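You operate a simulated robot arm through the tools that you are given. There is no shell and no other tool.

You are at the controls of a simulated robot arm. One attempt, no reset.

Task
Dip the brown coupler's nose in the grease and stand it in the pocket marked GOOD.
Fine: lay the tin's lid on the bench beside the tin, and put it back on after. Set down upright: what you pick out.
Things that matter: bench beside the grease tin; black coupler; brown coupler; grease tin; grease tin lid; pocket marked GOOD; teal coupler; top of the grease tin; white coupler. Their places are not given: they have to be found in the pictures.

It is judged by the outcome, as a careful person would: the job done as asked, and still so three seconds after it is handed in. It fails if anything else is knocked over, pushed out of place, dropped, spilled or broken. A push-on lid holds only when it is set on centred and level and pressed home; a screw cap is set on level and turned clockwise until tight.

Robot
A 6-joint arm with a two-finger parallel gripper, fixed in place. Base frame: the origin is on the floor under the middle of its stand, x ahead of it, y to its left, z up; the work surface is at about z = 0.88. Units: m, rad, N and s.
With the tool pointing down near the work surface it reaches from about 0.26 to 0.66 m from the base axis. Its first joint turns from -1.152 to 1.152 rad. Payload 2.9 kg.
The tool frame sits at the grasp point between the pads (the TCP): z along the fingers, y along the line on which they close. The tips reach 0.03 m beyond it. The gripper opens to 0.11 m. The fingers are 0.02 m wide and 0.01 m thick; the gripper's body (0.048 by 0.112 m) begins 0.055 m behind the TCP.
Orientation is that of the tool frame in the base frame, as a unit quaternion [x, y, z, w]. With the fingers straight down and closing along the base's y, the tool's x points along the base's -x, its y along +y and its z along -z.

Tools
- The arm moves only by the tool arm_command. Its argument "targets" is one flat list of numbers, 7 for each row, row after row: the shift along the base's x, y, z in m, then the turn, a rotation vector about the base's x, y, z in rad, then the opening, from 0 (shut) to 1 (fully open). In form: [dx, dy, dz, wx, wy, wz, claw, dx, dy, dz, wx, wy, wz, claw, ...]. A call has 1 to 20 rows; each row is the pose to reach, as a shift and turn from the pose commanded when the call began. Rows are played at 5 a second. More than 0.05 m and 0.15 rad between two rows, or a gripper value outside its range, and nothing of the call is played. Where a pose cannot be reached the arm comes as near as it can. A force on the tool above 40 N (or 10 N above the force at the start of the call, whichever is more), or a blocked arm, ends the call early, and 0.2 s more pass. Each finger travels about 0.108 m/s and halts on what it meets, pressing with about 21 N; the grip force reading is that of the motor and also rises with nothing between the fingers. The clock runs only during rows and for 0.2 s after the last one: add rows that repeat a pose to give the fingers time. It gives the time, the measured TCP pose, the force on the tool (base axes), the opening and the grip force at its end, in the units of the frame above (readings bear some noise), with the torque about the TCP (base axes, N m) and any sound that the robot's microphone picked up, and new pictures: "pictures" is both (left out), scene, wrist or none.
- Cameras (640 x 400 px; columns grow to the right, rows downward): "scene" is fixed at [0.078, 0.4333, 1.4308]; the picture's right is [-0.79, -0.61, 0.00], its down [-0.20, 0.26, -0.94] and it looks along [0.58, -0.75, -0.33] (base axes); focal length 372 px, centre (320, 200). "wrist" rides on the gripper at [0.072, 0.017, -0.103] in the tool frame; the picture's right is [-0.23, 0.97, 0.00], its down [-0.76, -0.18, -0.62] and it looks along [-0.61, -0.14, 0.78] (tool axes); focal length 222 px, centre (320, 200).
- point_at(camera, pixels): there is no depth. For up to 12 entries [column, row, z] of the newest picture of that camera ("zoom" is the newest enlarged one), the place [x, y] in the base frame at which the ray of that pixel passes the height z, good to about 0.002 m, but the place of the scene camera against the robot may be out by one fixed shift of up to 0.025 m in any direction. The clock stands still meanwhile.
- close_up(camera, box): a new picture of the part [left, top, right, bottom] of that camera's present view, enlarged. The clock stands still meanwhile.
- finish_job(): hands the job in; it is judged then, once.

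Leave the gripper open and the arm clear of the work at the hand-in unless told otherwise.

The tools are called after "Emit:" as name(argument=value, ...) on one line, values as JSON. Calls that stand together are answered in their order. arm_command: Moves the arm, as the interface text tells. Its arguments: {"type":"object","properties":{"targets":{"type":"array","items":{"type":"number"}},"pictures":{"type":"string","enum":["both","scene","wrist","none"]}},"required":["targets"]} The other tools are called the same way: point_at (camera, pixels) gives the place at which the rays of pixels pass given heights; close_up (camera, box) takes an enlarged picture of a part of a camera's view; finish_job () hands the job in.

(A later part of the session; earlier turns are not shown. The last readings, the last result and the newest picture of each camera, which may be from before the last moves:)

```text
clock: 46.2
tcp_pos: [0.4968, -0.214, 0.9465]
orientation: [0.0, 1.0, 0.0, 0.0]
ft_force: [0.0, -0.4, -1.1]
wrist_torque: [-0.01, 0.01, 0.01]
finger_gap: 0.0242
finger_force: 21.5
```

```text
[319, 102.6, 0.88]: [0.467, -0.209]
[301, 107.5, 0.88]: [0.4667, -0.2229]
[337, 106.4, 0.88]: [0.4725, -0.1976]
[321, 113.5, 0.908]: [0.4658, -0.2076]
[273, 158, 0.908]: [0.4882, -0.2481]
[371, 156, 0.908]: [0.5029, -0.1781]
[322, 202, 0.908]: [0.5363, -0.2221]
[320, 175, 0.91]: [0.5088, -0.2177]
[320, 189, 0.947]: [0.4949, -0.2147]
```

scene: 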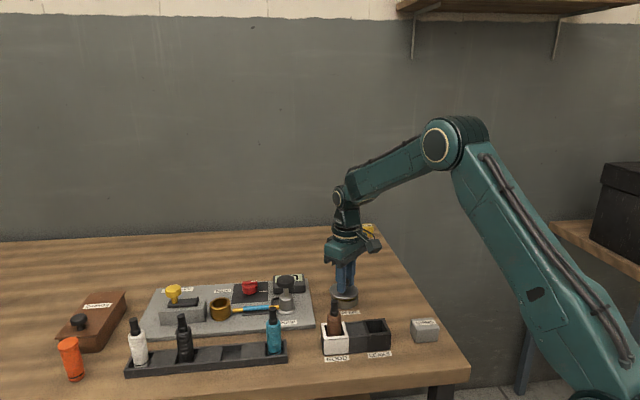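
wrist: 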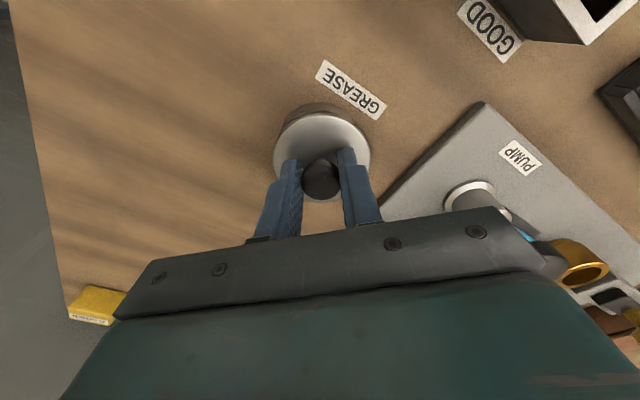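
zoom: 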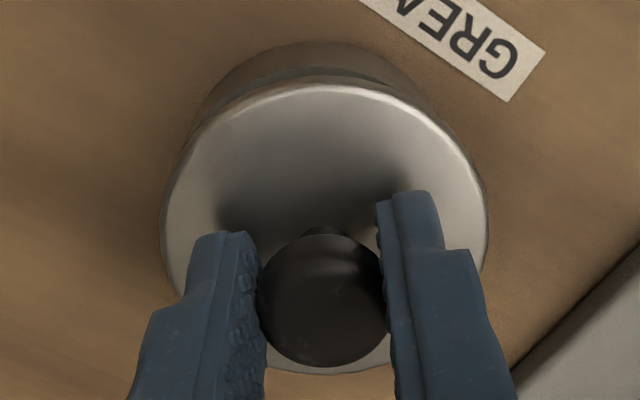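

Comparing with the original grip pictures, the lid now sits about 2 mm to +x and 1 mm to +y of the tin's centre. I'll correct by (-2.2, -0.8) mm and re-check in the same views.

Emit:
arm_command(targets=[-0.0011, -0.0004, 0, 0, 0, 0, 0, -0.0022, -0.0008, 0, 0, 0, 0, 0, -0.0022, -0.0008, 0, 0, 0, 0, 0, -0.0022, -0.0008, 0, 0, 0, 0, 0], pictures="wrist")

Emit:
close_up(camera="scene", box=[329, 275, 365, 311])

Emit:
close_up(camera="wrist", box=[270, 90, 370, 210])

```text
clock: 47.2
tcp_pos: [0.4933, -0.2148, 0.9482]
orientation: [-0.001, 1.0, 0.0, -0.001]
ft_force: [0.4, -0.9, -0.4]
wrist_torque: [0.0, 0.01, 0.01]
finger_gap: 0.0239
finger_force: 20.6
```

wrist: 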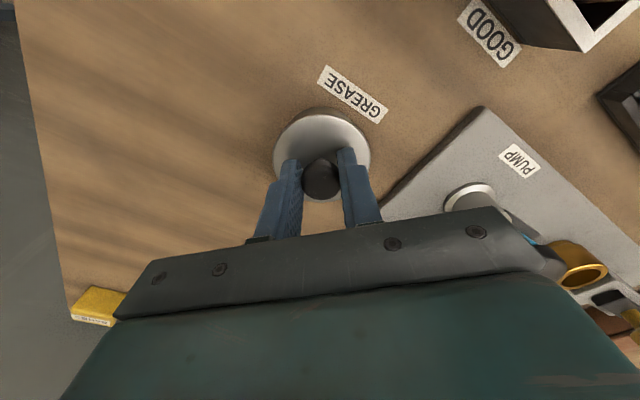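

```text
11.11 times, centred on (347, 293) of scene
```

zoom: 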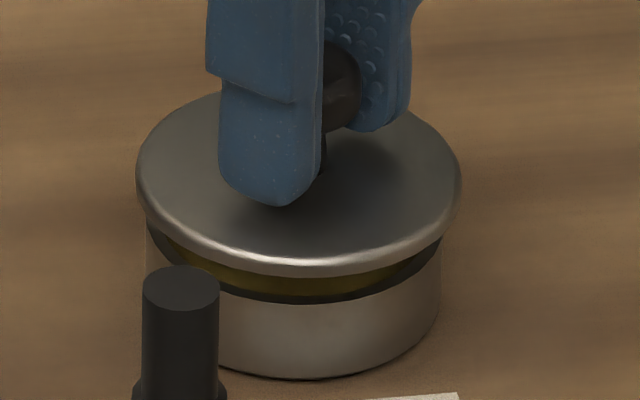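

```text
3.33 times, centred on (320, 150) of wrist
```

zoom: 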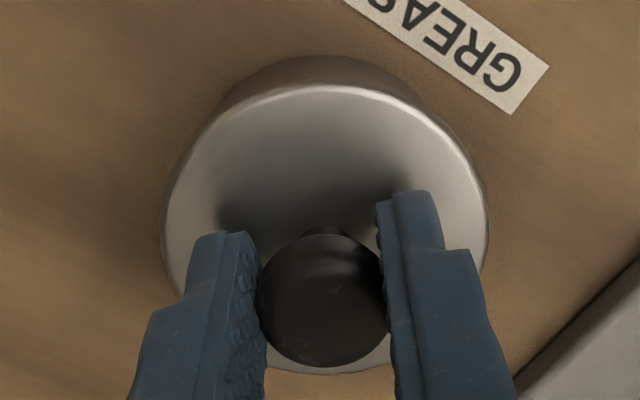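

The lid is now centred within about 1 mm over the tin and level. I'll lower 5 mm with a tiny trim and look.

Emit:
arm_command(targets=[0.0004, 0.0003, -0.002, 0, 0, 0, 0, 0.0004, 0.0003, -0.004, 0, 0, 0, 0, 0.0004, 0.0003, -0.005, 0, 0, 0, 0, 0.0004, 0.0003, -0.005, 0, 0, 0, 0], pictures="none")

Emit:
close_up(camera="scene", box=[329, 275, 365, 311])

Emit:
close_up(camera="wrist", box=[270, 90, 370, 210])

```text
clock: 48.2
tcp_pos: [0.4922, -0.2151, 0.942]
orientation: [0.0, 1.0, 0.0, 0.0]
ft_force: [-0.1, 0.1, -0.8]
wrist_torque: [0.01, 0.0, -0.02]
finger_gap: 0.0243
finger_force: 21.1
```

```text
11.11 times, centred on (347, 293) of scene
```

zoom: 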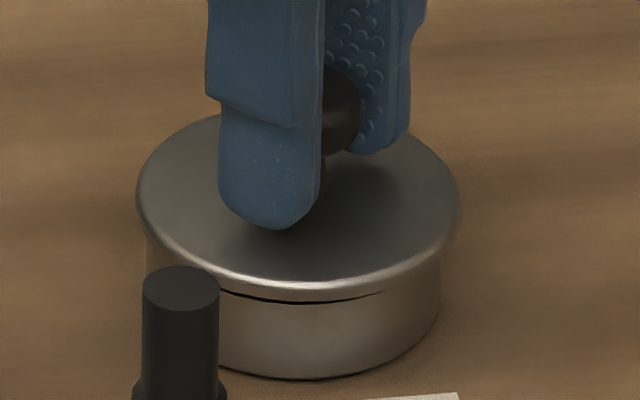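

```text
3.33 times, centred on (320, 150) of wrist
```

zoom: 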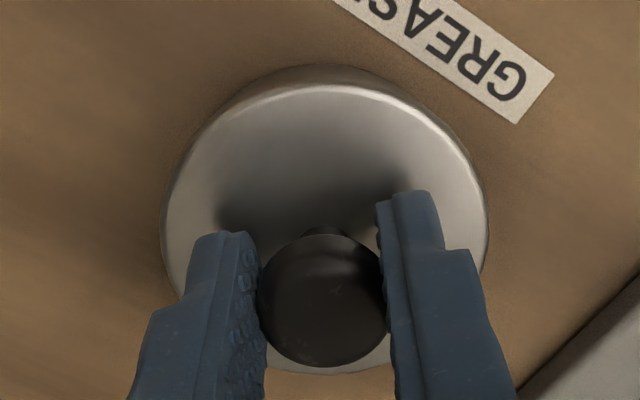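

Still free of contact. By comparison with the original seated pictures, the lid is now about 1.5 mm short in x and 0.9 mm long in y. I'll trim by (+1.4, -0.8) mm and re-check.

Emit:
arm_command(targets=[0.0007, -0.0004, 0, 0, 0, 0, 0, 0.0014, -0.0008, 0, 0, 0, 0, 0, 0.0014, -0.0008, 0, 0, 0, 0, 0, 0.0014, -0.0008, 0, 0, 0, 0, 0], pictures="wrist")

Emit:
close_up(camera="scene", box=[329, 275, 365, 311])

Emit:
close_up(camera="wrist", box=[240, 80, 400, 220])

```text
clock: 49.2
tcp_pos: [0.4957, -0.215, 0.9425]
orientation: [0.0, 1.0, 0.0, 0.0]
ft_force: [0.1, 0.9, -0.6]
wrist_torque: [0.06, -0.05, 0.02]
finger_gap: 0.0244
finger_force: 21.6
```

wrist: 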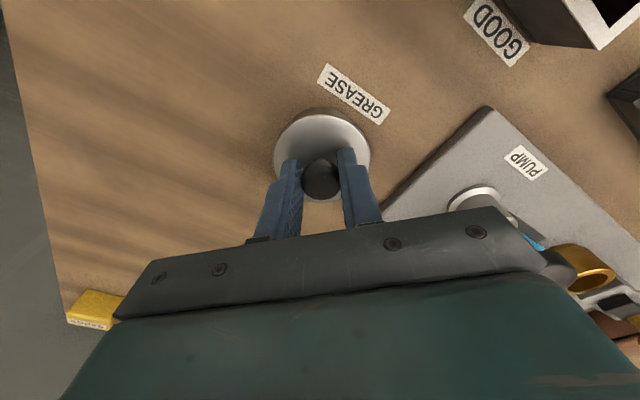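

```text
11.11 times, centred on (347, 293) of scene
```

zoom: 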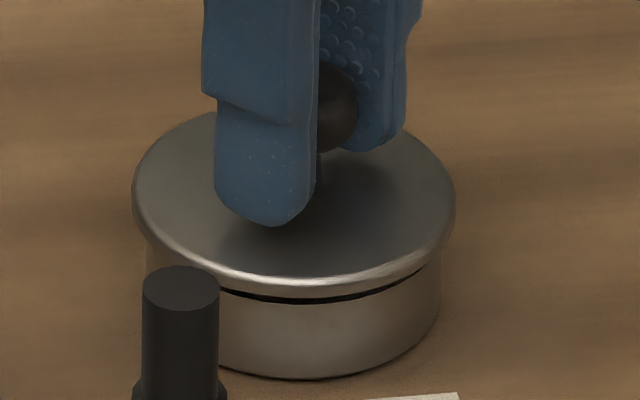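

```text
2.86 times, centred on (320, 150) of wrist
```

zoom: 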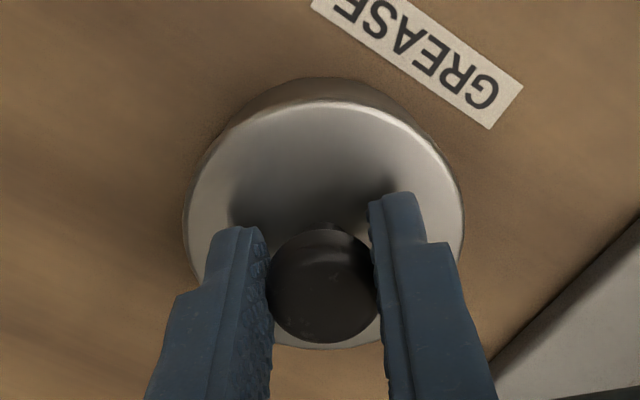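

Now centred in both views (lid 132–456 over tin 146–441 in the enlargement). Lowering 3.5 mm gently to the seat.

Emit:
arm_command(targets=[0, 0, -0.001, 0, 0, 0, 0, 0, 0, -0.002, 0, 0, 0, 0, 0, 0, -0.003, 0, 0, 0, 0, 0, 0, -0.0035, 0, 0, 0, 0], pictures="none")

Emit:
close_up(camera="scene", box=[329, 275, 365, 311])

```text
clock: 50.2
tcp_pos: [0.4933, -0.2169, 0.9385]
orientation: [-0.001, 1.0, -0.001, 0.0]
ft_force: [0.1, -0.8, -0.2]
wrist_torque: [0.0, 0.02, -0.02]
finger_gap: 0.0243
finger_force: 20.6
```

```text
11.11 times, centred on (347, 293) of scene
```

zoom: 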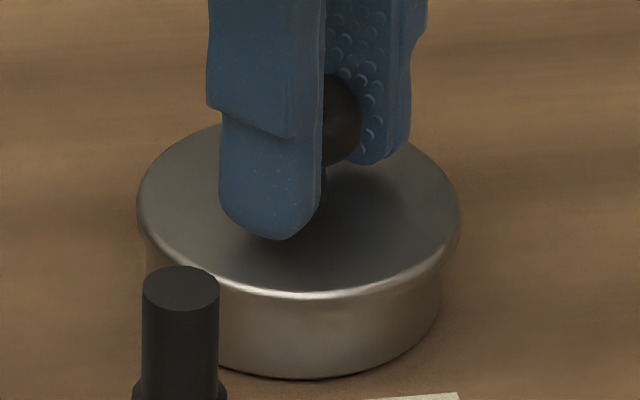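

Almost seated, no contact yet. I'll trim half a millimetre back and lower 1.5 mm more.

Emit:
arm_command(targets=[0.0005, 0.0005, 0, 0, 0, 0, 0, 0.0005, 0.0005, -0.0005, 0, 0, 0, 0, 0.0005, 0.0005, -0.001, 0, 0, 0, 0, 0.0005, 0.0005, -0.0015, 0, 0, 0, 0], pictures="none")

Emit:
close_up(camera="scene", box=[329, 275, 365, 311])

```text
clock: 51.2
tcp_pos: [0.4945, -0.214, 0.9382]
orientation: [0.0, 1.0, 0.0, 0.001]
ft_force: [-4.2, 1.1, 10.8]
wrist_torque: [0.03, 0.22, -0.03]
finger_gap: 0.0241
finger_force: 21.5
```

```text
11.11 times, centred on (347, 293) of scene
```

zoom: 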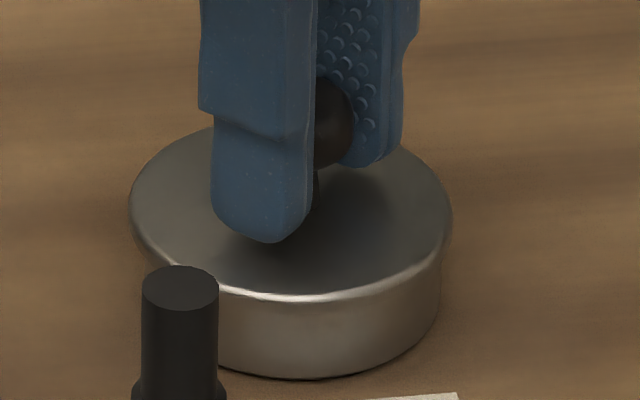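

Contact: Fz 10.8 N with a side push of -4.2 N in x, so it's slightly too far in +x. I'll relieve x by 0.7 mm and press a little further.

Emit:
arm_command(targets=[-0.0004, -0.0002, 0, 0, 0, 0, 0, -0.0008, -0.0004, 0, 0, 0, 0, 0, -0.0008, -0.0004, -0.0005, 0, 0, 0, 0, -0.0008, -0.0004, -0.001, 0, 0, 0, 0], pictures="none")

Emit:
close_up(camera="scene", box=[329, 275, 365, 311])

```text
clock: 52.2
tcp_pos: [0.496, -0.2156, 0.9363]
orientation: [0.0, 1.0, -0.002, 0.001]
ft_force: [2.2, 3.4, 13.7]
wrist_torque: [0.1, -0.13, 0.0]
finger_gap: 0.024
finger_force: 21.1
```

```text
11.11 times, centred on (347, 293) of scene
```

zoom: 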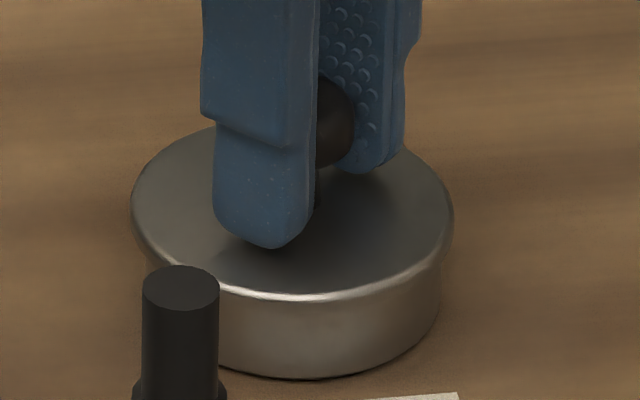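

The lid looks seated, level and centred (130–454 over 146–441). The fingers are starting to slide on the knob, so I'll release and rise a bit to inspect, then press on the knob's top with closed fingers.

Emit:
arm_command(targets=[0, 0, 0.001, 0, 0, 0, 0.1, 0, 0, 0.001, 0, 0, 0, 0.25, 0, 0, 0.001, 0, 0, 0, 0.5, 0, 0, 0.001, 0, 0, 0, 0.5, 0, 0, 0.02, 0, 0, 0, 0.5, 0, 0, 0.05, 0, 0, 0, 0.5, 0, 0, 0.06, 0, 0, 0, 0.5, 0, 0, 0.06, 0, 0, 0, 0.5], pictures="both")

Emit:
close_up(camera="scene", box=[329, 275, 365, 311])

Emit:
close_up(camera="wrist", box=[270, 80, 370, 180])

```text
clock: 54.0
tcp_pos: [0.4936, -0.2167, 0.9974]
orientation: [0.0, 1.0, 0.0, 0.0]
ft_force: [-0.7, 0.6, 0.7]
wrist_torque: [-0.02, 0.0, 0.0]
finger_gap: 0.0551
finger_force: 0.0
```

scene: 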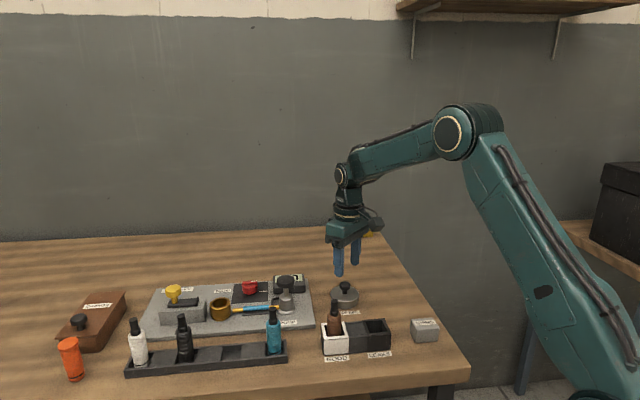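
wrist: 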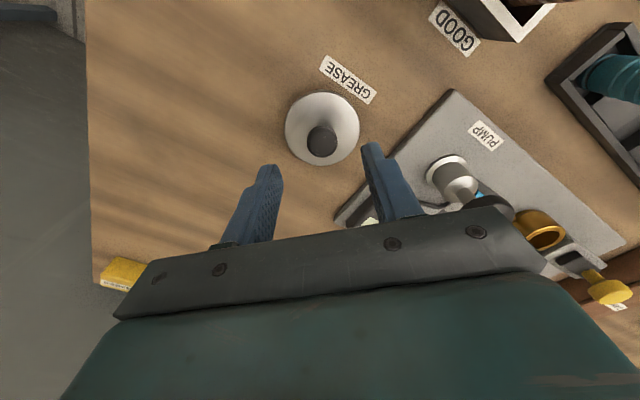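

```text
11.11 times, centred on (347, 293) of scene
```

zoom: 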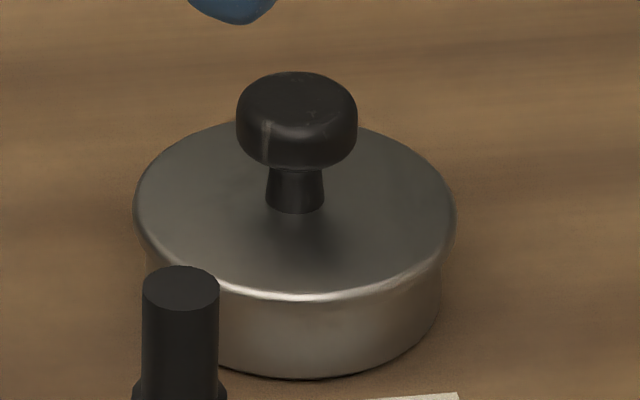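

```text
4.00 times, centred on (320, 130) of wrist
```

zoom: 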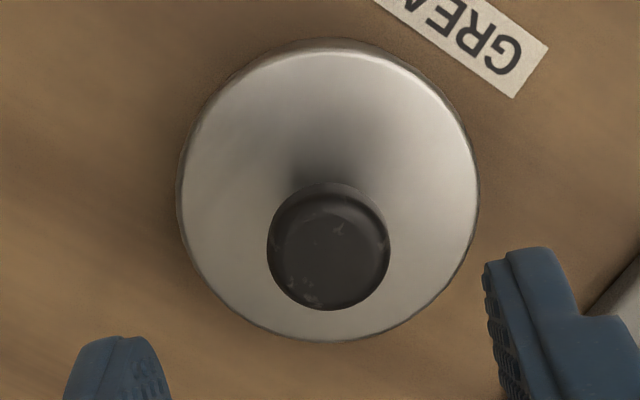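

Compared with the very first picture, the lid's outline is identical (seated). Knob centre is about +0.5 mm x, +1.5 mm y from the hand. I'll close the fingers, align, and come down just above the knob to press it home.

Emit:
arm_command(targets=[0.0005, 0.0015, 0, 0, 0, 0, 0.3, 0.0005, 0.0015, 0, 0, 0, 0, 0.1, 0.0005, 0.0015, 0, 0, 0, 0, 0, 0.0005, 0.0015, 0, 0, 0, 0, 0, 0.0005, 0.0015, -0.012, 0, 0, 0, 0, 0.0005, 0.0015, -0.022, 0, 0, 0, 0, 0.0005, 0.0015, -0.027, 0, 0, 0, 0, 0.0005, 0.0015, -0.027, 0, 0, 0, 0], pictures="wrist")

Emit:
close_up(camera="scene", box=[320, 260, 372, 312])

Emit:
close_up(camera="wrist", box=[270, 90, 370, 190])

```text
clock: 55.8
tcp_pos: [0.4936, -0.2141, 0.9695]
orientation: [0.0, 1.0, 0.0, 0.001]
ft_force: [-0.1, 0.6, -0.6]
wrist_torque: [0.0, 0.01, -0.03]
finger_gap: 0.0002
finger_force: 21.0
```

wrist: 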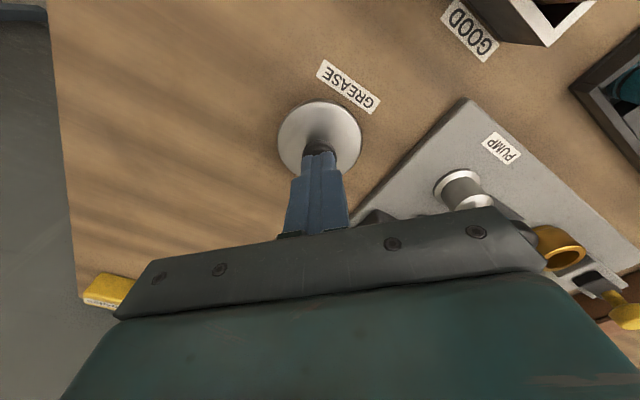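

```text
7.69 times, centred on (346, 286) of scene
```

zoom: 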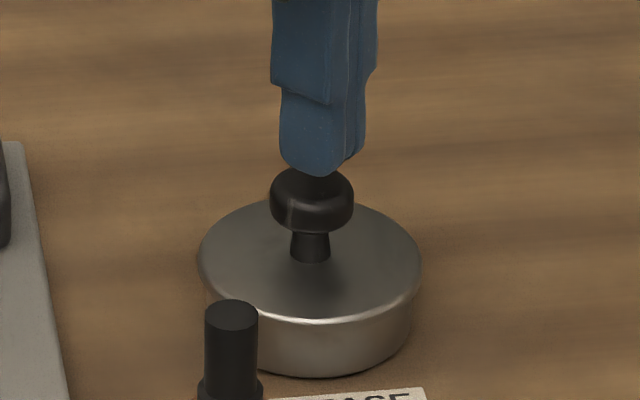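

```text
4.00 times, centred on (320, 140) of wrist
```

zoom: 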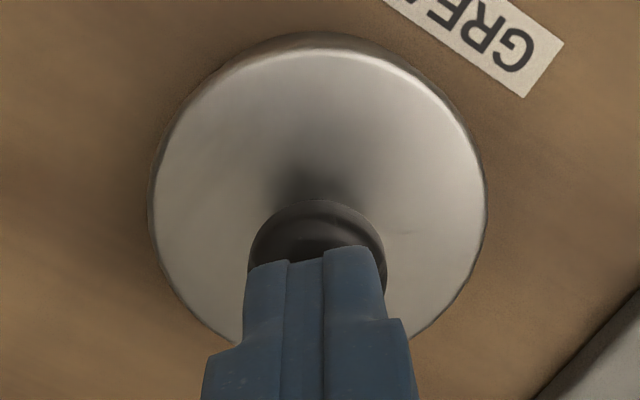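

Fingertips are centred over the knob, a few mm above. I'll trim +1.2 mm in x and lower until I feel the knob.

Emit:
arm_command(targets=[0.0012, 0, -0.002, 0, 0, 0, 0, 0.0012, 0, -0.004, 0, 0, 0, 0, 0.0012, 0, -0.005, 0, 0, 0, 0, 0.0012, 0, -0.006, 0, 0, 0, 0], pictures="none")

Emit:
close_up(camera="scene", box=[320, 260, 372, 312])

```text
clock: 56.8
tcp_pos: [0.4967, -0.2138, 0.9632]
orientation: [0.0, 1.0, 0.001, -0.001]
ft_force: [-0.6, 0.1, 0.2]
wrist_torque: [-0.03, -0.05, 0.03]
finger_gap: 0.0
finger_force: 21.4
```

```text
7.69 times, centred on (346, 286) of scene
```

zoom: 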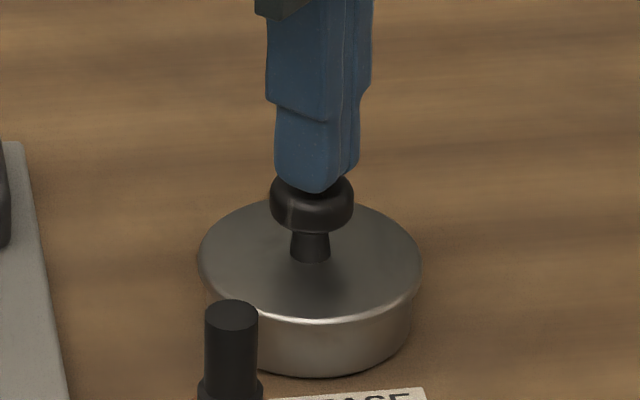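

No contact yet at z 0.964. Continuing down in sub-millimetre steps.

Emit:
arm_command(targets=[0, 0, -0.001, 0, 0, 0, 0, 0, 0, -0.002, 0, 0, 0, 0, 0, 0, -0.003, 0, 0, 0, 0], pictures="none")

```text
clock: 57.6
tcp_pos: [0.4964, -0.214, 0.9597]
orientation: [0.0, 1.0, -0.001, 0.0]
ft_force: [0.3, -0.3, -0.5]
wrist_torque: [0.0, -0.01, 0.01]
finger_gap: 0.0
finger_force: 21.0
```

Still nothing; three more millimetres.

Emit:
arm_command(targets=[0, 0, -0.001, 0, 0, 0, 0, 0, 0, -0.002, 0, 0, 0, 0, 0, 0, -0.003, 0, 0, 0, 0], pictures="none")

Emit:
close_up(camera="scene", box=[320, 260, 372, 312])

```text
clock: 58.4
tcp_pos: [0.4964, -0.2142, 0.9602]
orientation: [0.001, 1.0, -0.001, 0.0]
ft_force: [-7.0, 0.6, 20.0]
wrist_torque: [0.04, 0.23, 0.02]
finger_gap: 0.0001
finger_force: 20.9
```

```text
7.69 times, centred on (346, 286) of scene
```

zoom: 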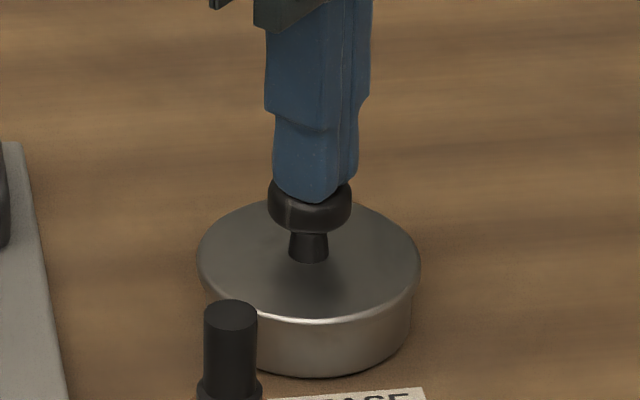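

20 N downward on the knob, with -7 N in x from drift. I'll relieve x by 0.8 mm and press a bit more, to about 30 N.

Emit:
arm_command(targets=[-0.0005, 0, 0, 0, 0, 0, 0, -0.001, 0, -0.0003, 0, 0, 0, 0, -0.001, 0, -0.0008, 0, 0, 0, 0, -0.001, 0, -0.001, 0, 0, 0, 0], pictures="none")

Emit:
close_up(camera="scene", box=[320, 260, 372, 312])

```text
clock: 59.4
tcp_pos: [0.4954, -0.214, 0.959]
orientation: [-0.001, 1.0, -0.002, 0.004]
ft_force: [-0.4, -0.7, 34.5]
wrist_torque: [-0.02, 0.07, -0.04]
finger_gap: 0.0
finger_force: 21.6
```

```text
7.69 times, centred on (346, 286) of scene
```

zoom: 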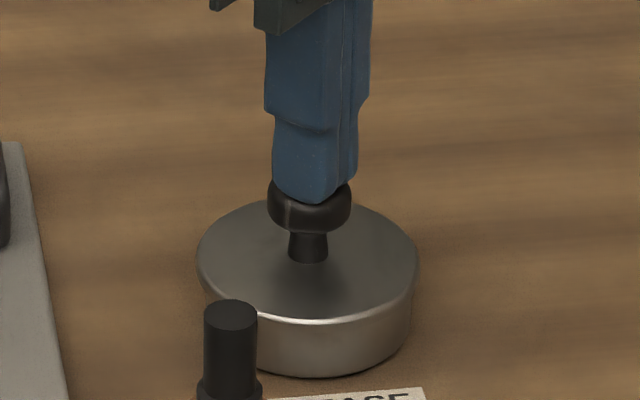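

34.5 N straight down, nearly no side force: pressed home. I'll rise straight up, open the fingers and inspect.

Emit:
arm_command(targets=[0, 0, 0.005, 0, 0, 0, 0, 0, 0, 0.02, 0, 0, 0, 0, 0, 0, 0.05, 0, 0, 0, 0.3, 0, 0, 0.09, 0, 0, 0, 0.6, 0, 0, 0.12, 0, 0, 0, 1, 0, 0, 0.12, 0, 0, 0, 1, 0, 0, 0.12, 0, 0, 0, 1], pictures="both")

Emit:
close_up(camera="scene", box=[329, 275, 365, 311])

Emit:
close_up(camera="wrist", box=[270, 60, 370, 160])

Emit:
close_up(camera="scene", box=[290, 270, 400, 370])

```text
clock: 61.0
tcp_pos: [0.494, -0.2128, 1.0782]
orientation: [-0.001, 1.0, 0.0, -0.001]
ft_force: [-0.2, 0.6, 0.2]
wrist_torque: [-0.02, -0.03, 0.0]
finger_gap: 0.1097
finger_force: 0.0
```

scene: 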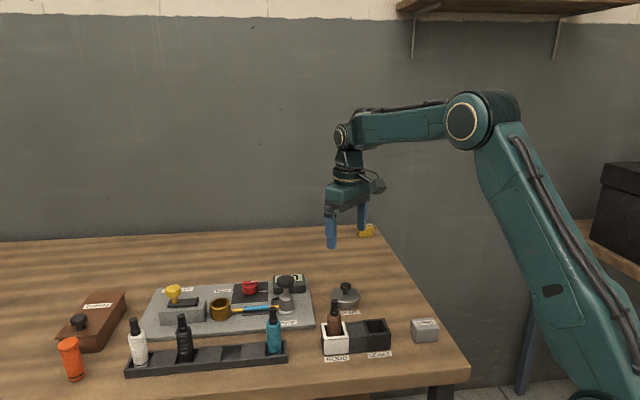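
wrist: 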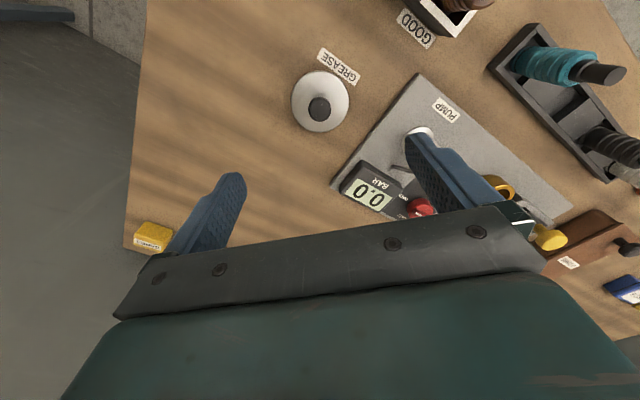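

```text
11.11 times, centred on (347, 293) of scene
```

zoom: 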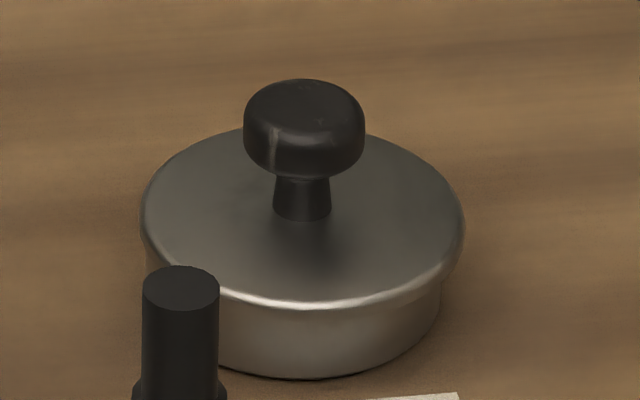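

```text
4.00 times, centred on (320, 110) of wrist
```

zoom: 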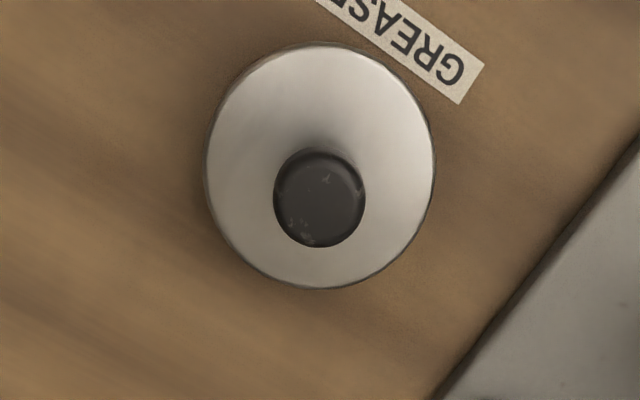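

```text
4.00 times, centred on (345, 320) of scene
```

zoom: 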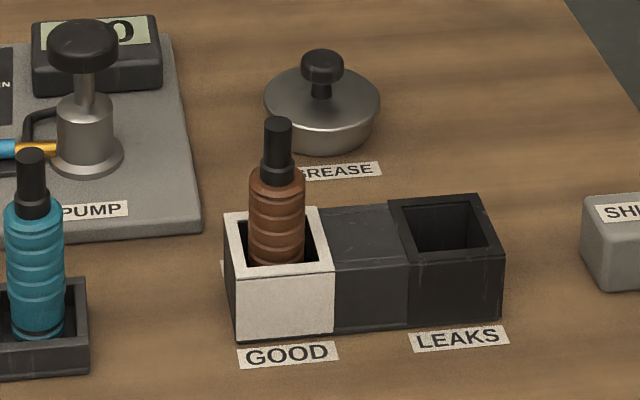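

Comparing with before the press, the lid's outline has moved: now 140–465 over the tin's 146–441, so it slid about 2–3 mm as the load came off. I'll examine it more closely.

Emit:
close_up(camera="scene", box=[333, 281, 361, 309])

Emit:
point_at(camera="wrist", pixels=[[291.8, 103, 0.902], [348.8, 100, 0.902], [320, 71.5, 0.902], [320, 132, 0.902], [320, 109.5, 0.93], [320, 109.5, 0.932]])

Emit:
close_up(camera="wrist", box=[285, 65, 355, 137])

```text
14.29 times, centred on (347, 295) of scene
```

zoom: 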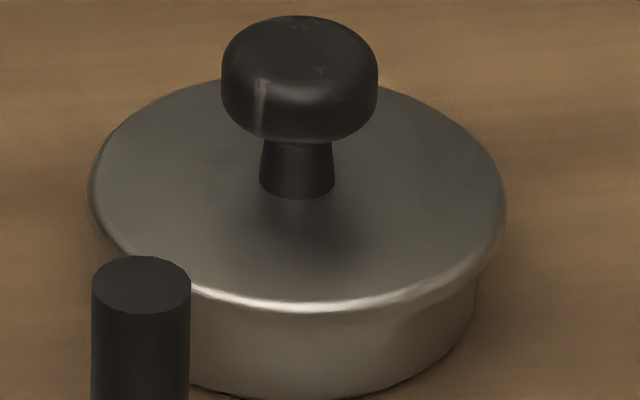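

```text
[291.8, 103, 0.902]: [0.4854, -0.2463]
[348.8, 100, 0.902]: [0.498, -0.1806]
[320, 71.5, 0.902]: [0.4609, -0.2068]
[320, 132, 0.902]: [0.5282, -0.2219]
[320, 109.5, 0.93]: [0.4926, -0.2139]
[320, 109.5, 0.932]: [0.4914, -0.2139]
```

```text
5.56 times, centred on (320, 101) of wrist
```

zoom: 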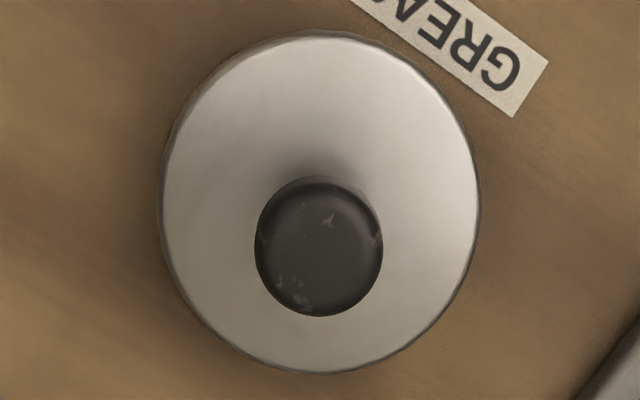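

The lid slid about 3 mm toward -x at the same height when the load came off, so it isn't held. I'll take it by the knob again, recentre it, and this time press while still gripping so it cannot slide. First I descend over the knob with fingers half open.

Emit:
arm_command(targets=[-0.001, 0, -0.03, 0, 0, 0, 0.7, -0.0017, 0, -0.07, 0, 0, 0, 0.5, -0.0017, 0, -0.1, 0, 0, 0, 0.5, -0.0017, 0, -0.12, 0, 0, 0, 0.5, -0.0017, 0, -0.132, 0, 0, 0, 0.5, -0.0017, 0, -0.137, 0, 0, 0, 0.5, -0.0017, 0, -0.137, 0, 0, 0, 0.5], pictures="wrist")

Emit:
close_up(camera="scene", box=[329, 275, 365, 311])

Emit:
close_up(camera="wrist", box=[240, 80, 400, 220])

```text
clock: 62.6
tcp_pos: [0.4931, -0.2151, 0.9397]
orientation: [0.0, 1.0, 0.0, 0.0]
ft_force: [-0.6, 0.1, -0.6]
wrist_torque: [0.01, 0.0, -0.01]
finger_gap: 0.0551
finger_force: 0.1
```

wrist: 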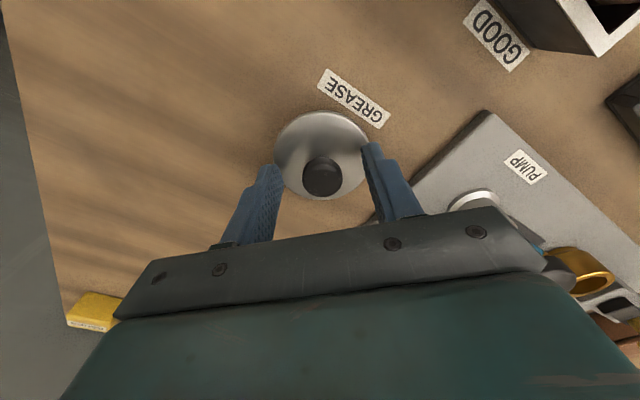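

```text
11.11 times, centred on (347, 293) of scene
```

zoom: 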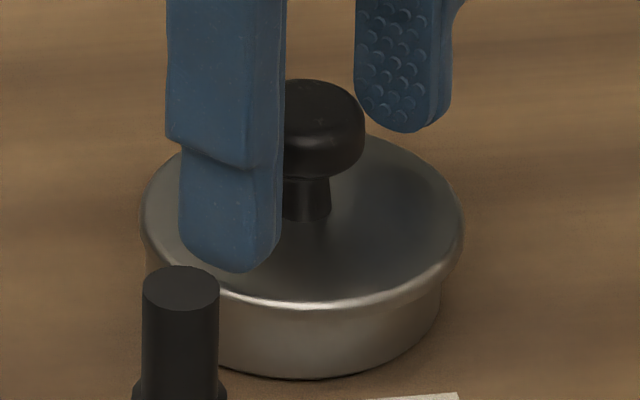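

```text
2.86 times, centred on (320, 150) of wrist
```

zoom: 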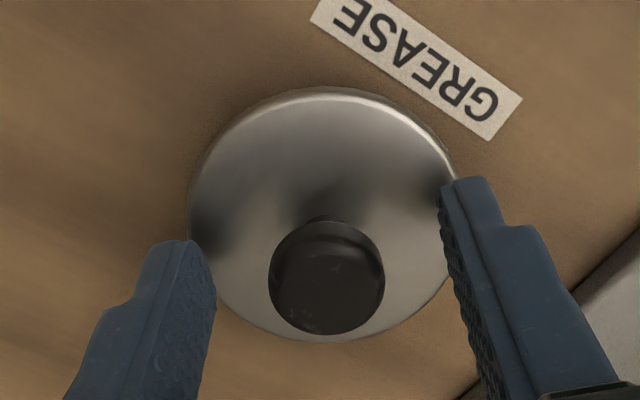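

I see the knob between the fingers. I'll lower 3 mm further so the tips get close to the lid, watching the force.

Emit:
arm_command(targets=[0, 0.001, -0.001, 0, 0, 0, 0.5, 0, 0.001, -0.002, 0, 0, 0, 0.5, 0, 0.001, -0.003, 0, 0, 0, 0.5, 0, 0.001, -0.003, 0, 0, 0, 0.5], pictures="none")

Emit:
close_up(camera="scene", box=[329, 275, 365, 311])

```text
clock: 63.6
tcp_pos: [0.4933, -0.213, 0.9353]
orientation: [-0.001, 1.0, 0.0, 0.0]
ft_force: [-0.6, 0.6, 0.5]
wrist_torque: [0.02, -0.01, 0.0]
finger_gap: 0.055
finger_force: 0.0
```

```text
11.11 times, centred on (347, 293) of scene
```

zoom: 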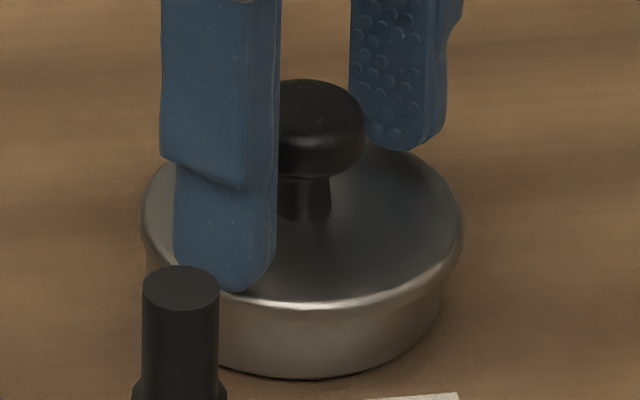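

No contact with the lid. I'll close on the knob here.

Emit:
arm_command(targets=[0, 0, 0, 0, 0, 0, 0.35, 0, 0, 0, 0, 0, 0, 0.24, 0, 0, 0, 0, 0, 0, 0.1, 0, 0, 0, 0, 0, 0, 0, 0, 0, 0, 0, 0, 0, 0], pictures="wrist")

Emit:
close_up(camera="scene", box=[329, 275, 365, 311])

Emit:
close_up(camera="wrist", box=[240, 80, 400, 220])

```text
clock: 64.8
tcp_pos: [0.493, -0.2129, 0.9373]
orientation: [0.0, 1.0, 0.0, -0.001]
ft_force: [-0.1, -0.3, -1.0]
wrist_torque: [0.02, 0.03, 0.0]
finger_gap: 0.0241
finger_force: 20.7
```

wrist: 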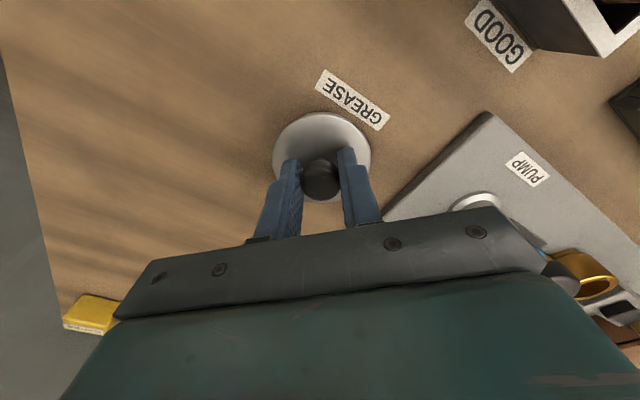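

```text
11.11 times, centred on (347, 293) of scene
```

zoom: 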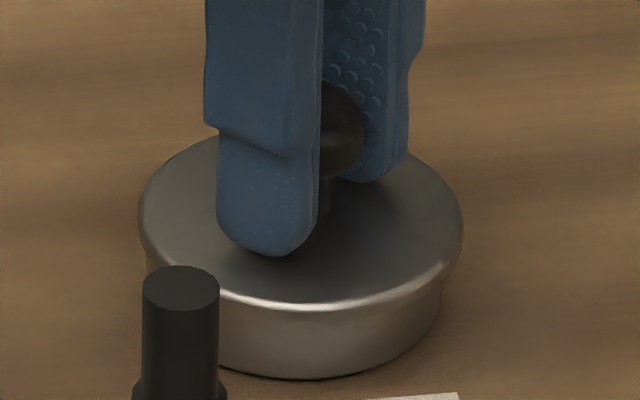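

```text
2.86 times, centred on (320, 150) of wrist
```

zoom: 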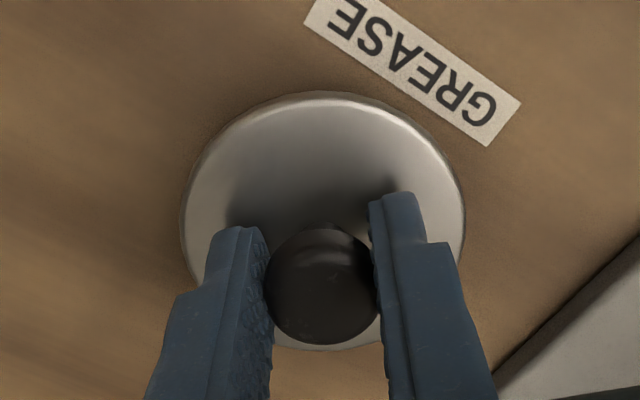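

Knob held (lid spans 138–462). I'll lift in small steps, reading the force to learn whether anything held it.

Emit:
arm_command(targets=[0, 0, 0.0008, 0, 0, 0, 0, 0, 0, 0.0016, 0, 0, 0, 0], pictures="none")

Emit:
close_up(camera="scene", box=[329, 275, 365, 311])

```text
clock: 65.4
tcp_pos: [0.4929, -0.2128, 0.9388]
orientation: [0.001, 1.0, 0.0, 0.0]
ft_force: [0.4, 0.7, 0.7]
wrist_torque: [-0.02, -0.01, 0.01]
finger_gap: 0.0239
finger_force: 21.0
```

```text
11.11 times, centred on (347, 293) of scene
```

zoom: 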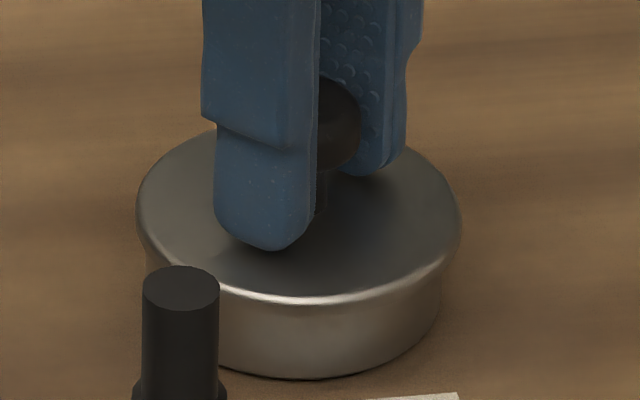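

No holding force; it lifts freely. I'll raise to 5 mm and shift (+2.3, -1.9) mm to bring it back over the tin's centre.

Emit:
arm_command(targets=[0, 0, 0.0018, 0, 0, 0, 0, 0.0012, -0.001, 0.0034, 0, 0, 0, 0, 0.0023, -0.0019, 0.0034, 0, 0, 0, 0, 0.0023, -0.0019, 0.0034, 0, 0, 0, 0], pictures="wrist")

Emit:
close_up(camera="scene", box=[329, 275, 365, 311])

Emit:
close_up(camera="wrist", box=[240, 80, 400, 220])

```text
clock: 66.4
tcp_pos: [0.4945, -0.2135, 0.9421]
orientation: [0.0, 1.0, 0.0, 0.0]
ft_force: [0.4, -0.7, 0.3]
wrist_torque: [0.01, 0.0, 0.01]
finger_gap: 0.0242
finger_force: 20.5
```

wrist: 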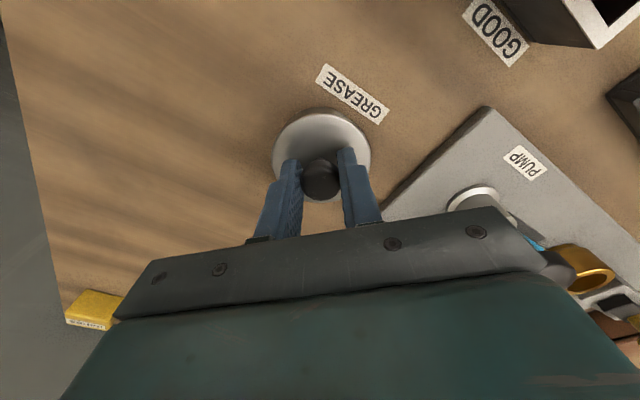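

```text
11.11 times, centred on (347, 293) of scene
```

zoom: 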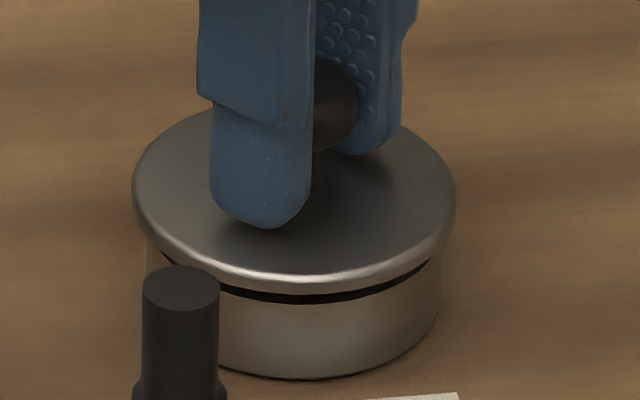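

```text
2.86 times, centred on (320, 150) of wrist
```

zoom: 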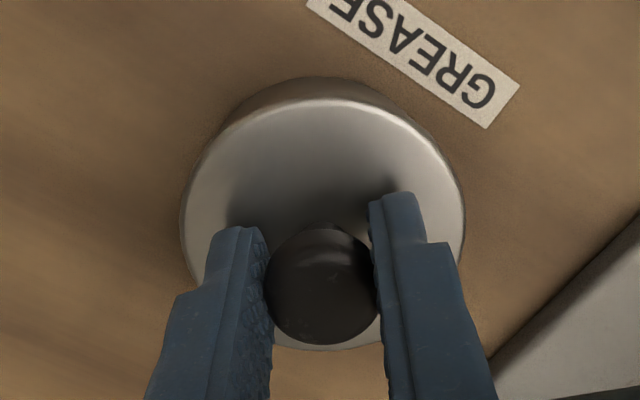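

Nearly centred (131–456 vs wanted ~133–457). I'll add a small trim and lower to the rim.

Emit:
arm_command(targets=[0.0003, -0.0005, -0.001, 0, 0, 0, 0, 0.0003, -0.0005, -0.0025, 0, 0, 0, 0, 0.0003, -0.0005, -0.004, 0, 0, 0, 0, 0.0003, -0.0005, -0.0048, 0, 0, 0, 0], pictures="none")

Emit:
close_up(camera="scene", box=[329, 275, 365, 311])

```text
clock: 67.4
tcp_pos: [0.496, -0.2147, 0.9361]
orientation: [0.0, 1.0, 0.0, 0.0]
ft_force: [-0.1, -0.4, 0.0]
wrist_torque: [-0.01, -0.01, -0.02]
finger_gap: 0.0242
finger_force: 21.1
```

```text
11.11 times, centred on (347, 293) of scene
```

zoom: 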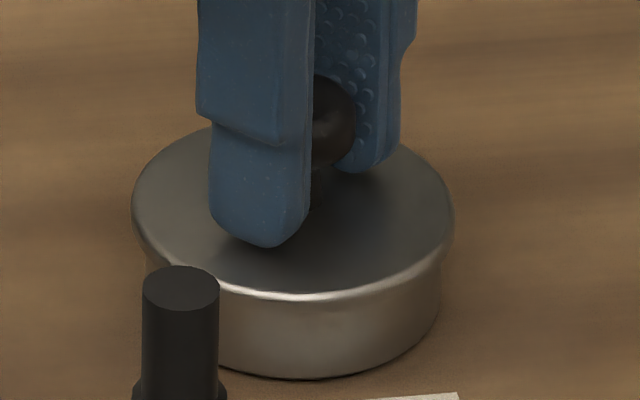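

Lid on the seat line at (130–454), bright edge at y 297 as originally, and no force yet. Tiny trim back, then press in 0.5 mm steps.

Emit:
arm_command(targets=[-0.0004, -0.0003, 0, 0, 0, 0, 0, -0.0004, -0.0003, -0.0005, 0, 0, 0, 0, -0.0004, -0.0003, -0.001, 0, 0, 0, 0, -0.0004, -0.0003, -0.0015, 0, 0, 0, 0], pictures="none")

Emit:
close_up(camera="scene", box=[329, 275, 365, 311])

```text
clock: 68.4
tcp_pos: [0.496, -0.2163, 0.9362]
orientation: [0.0, 1.0, -0.001, 0.001]
ft_force: [-4.0, -0.2, 12.1]
wrist_torque: [0.04, 0.25, 0.0]
finger_gap: 0.0243
finger_force: 21.1
```

```text
11.11 times, centred on (347, 293) of scene
```

zoom: 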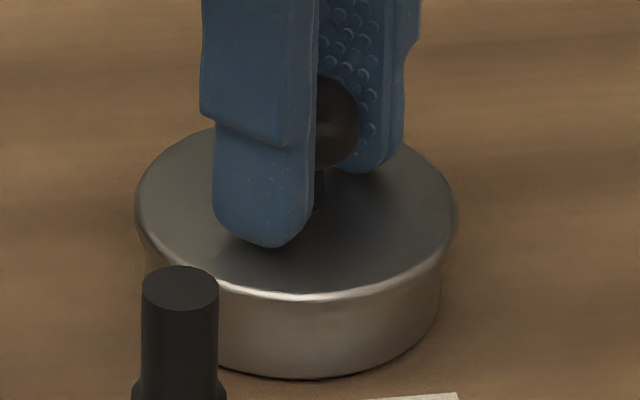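

12 N with a natural -4 N in x from arm bending under load. I'll keep pressing in half-millimetre steps with a slight x relief; the fingers may slip down the knob until the tips bear on the lid.

Emit:
arm_command(targets=[-0.0002, 0, -0.0005, 0, 0, 0, 0, -0.0003, 0, -0.001, 0, 0, 0, 0, -0.0003, 0, -0.0015, 0, 0, 0, 0, -0.0003, 0, -0.002, 0, 0, 0, 0, -0.0003, 0, -0.0025, 0, 0, 0, 0], pictures="none")

Emit:
close_up(camera="scene", box=[329, 275, 365, 311])

```text
clock: 69.6
tcp_pos: [0.495, -0.2151, 0.9348]
orientation: [0.0, 1.0, 0.0, 0.003]
ft_force: [-1.0, -0.9, 29.5]
wrist_torque: [-0.04, 0.12, -0.02]
finger_gap: 0.024
finger_force: 20.9
```

```text
11.11 times, centred on (347, 293) of scene
```

zoom: 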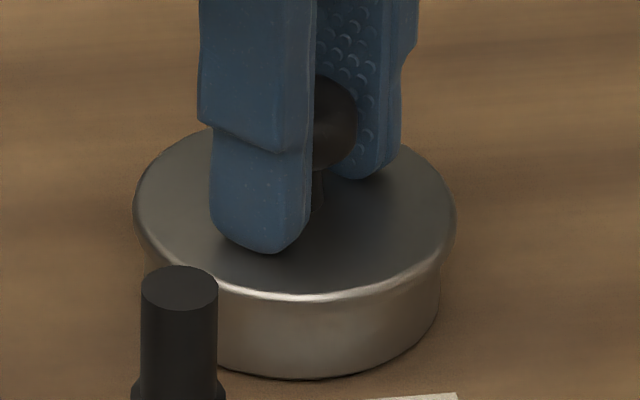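

29.5 N, side force nearly nil, lid centred (132–457). One more half millimetre for a firm press.

Emit:
arm_command(targets=[0, 0, -0.0003, 0, 0, 0, 0, -0.0001, 0, -0.0006, 0, 0, 0, 0, -0.0001, 0, -0.0006, 0, 0, 0, 0], pictures="none")

```text
clock: 70.4
tcp_pos: [0.4955, -0.2161, 0.9346]
orientation: [0.0, 1.0, -0.002, 0.002]
ft_force: [-0.8, -0.7, 33.6]
wrist_torque: [0.01, 0.16, 0.0]
finger_gap: 0.0243
finger_force: 20.7
```

33.6 N. Now I'll unload slowly, restoring x as the arm unbends.

Emit:
arm_command(targets=[0, 0, 0.0004, 0, 0, 0, 0, 0.0001, 0, 0.0008, 0, 0, 0, 0, 0.0002, 0, 0.0012, 0, 0, 0, 0, 0.0003, 0, 0.0016, 0, 0, 0, 0, 0.0004, 0, 0.002, 0, 0, 0, 0, 0.0004, 0, 0.0022, 0, 0, 0, 0], pictures="none")

Emit:
close_up(camera="scene", box=[329, 275, 365, 311])

```text
clock: 71.8
tcp_pos: [0.4962, -0.2158, 0.9352]
orientation: [0.0, 1.0, 0.0, 0.001]
ft_force: [4.5, -4.8, 20.7]
wrist_torque: [-0.13, -0.28, -0.03]
finger_gap: 0.0241
finger_force: 21.1
```

```text
11.11 times, centred on (347, 293) of scene
```

zoom: 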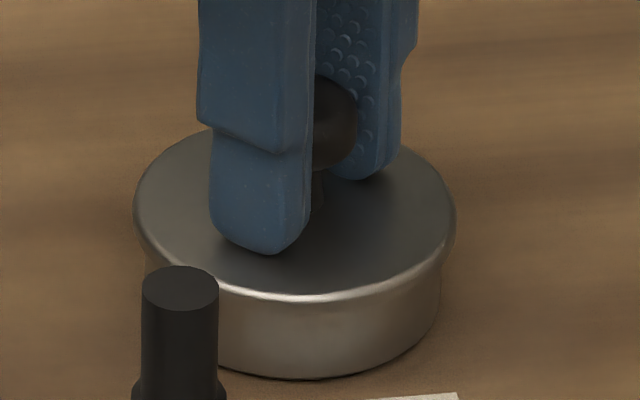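

Still 20.7 N with small side forces (+4.5, -4.8): I'll continue unloading while relieving x by +0.6 mm and y by -0.5 mm.

Emit:
arm_command(targets=[0.0003, -0.0003, 0, 0, 0, 0, 0, 0.0005, -0.0005, 0.0005, 0, 0, 0, 0, 0.0006, -0.0005, 0.001, 0, 0, 0, 0, 0.0006, -0.0005, 0.0015, 0, 0, 0, 0, 0.0006, -0.0005, 0.002, 0, 0, 0, 0], pictures="none")

Emit:
close_up(camera="scene", box=[329, 275, 365, 311])

```text
clock: 73.0
tcp_pos: [0.4957, -0.2157, 0.9354]
orientation: [0.0, 1.0, 0.001, -0.001]
ft_force: [1.6, 1.6, 6.9]
wrist_torque: [0.04, -0.27, 0.07]
finger_gap: 0.0238
finger_force: 20.9
```

```text
11.11 times, centred on (347, 293) of scene
```

zoom: 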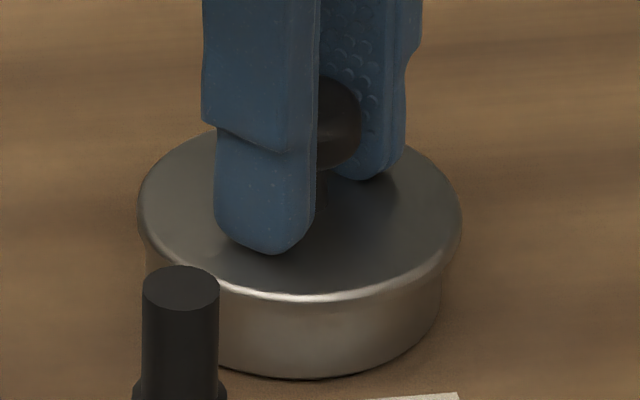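

Load down to 6.9 N; the lid crept about 0.9 mm right (137–461). I'll take off the remaining load with a (+0.6, +0.4) mm trim and look at the force.

Emit:
arm_command(targets=[0.0002, 0.0001, 0.0005, 0, 0, 0, 0, 0.0004, 0.0003, 0.001, 0, 0, 0, 0, 0.0006, 0.0004, 0.0012, 0, 0, 0, 0, 0.0006, 0.0004, 0.0012, 0, 0, 0, 0], pictures="none")

Emit:
close_up(camera="scene", box=[329, 275, 365, 311])

```text
clock: 74.0
tcp_pos: [0.4956, -0.2163, 0.938]
orientation: [0.001, 1.0, -0.001, 0.001]
ft_force: [-0.2, -0.3, 0.2]
wrist_torque: [0.02, -0.01, 0.02]
finger_gap: 0.024
finger_force: 21.0
```

```text
11.11 times, centred on (347, 293) of scene
```

zoom: 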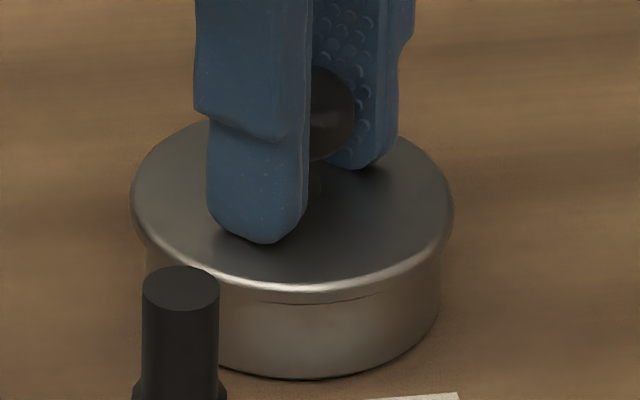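

The lid lifts freely again, so nothing latches; it rests on the rim as it did at the start (where it also came off without resistance). I'll check the wrist view against the original seated view before setting it down finally.

Emit:
close_up(camera="wrist", box=[240, 80, 400, 220])

Emit:
close_up(camera="scene", box=[333, 285, 361, 309])

```text
2.86 times, centred on (320, 150) of wrist
```

zoom: 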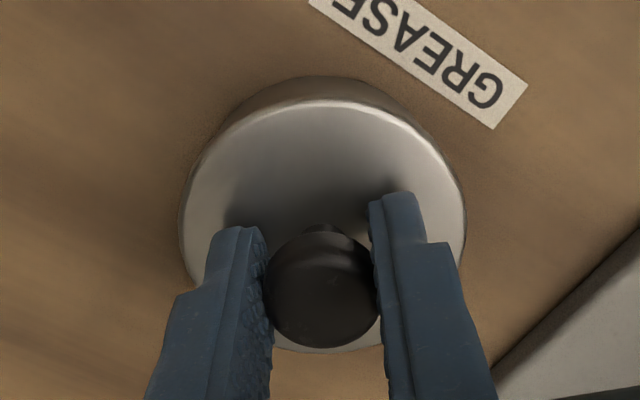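

```text
16.00 times, centred on (347, 297) of scene
```

zoom: 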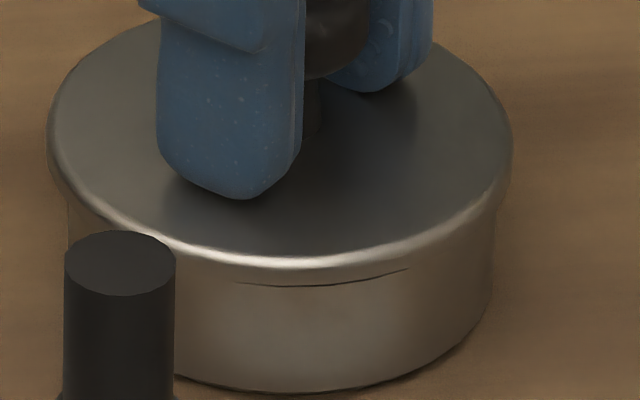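

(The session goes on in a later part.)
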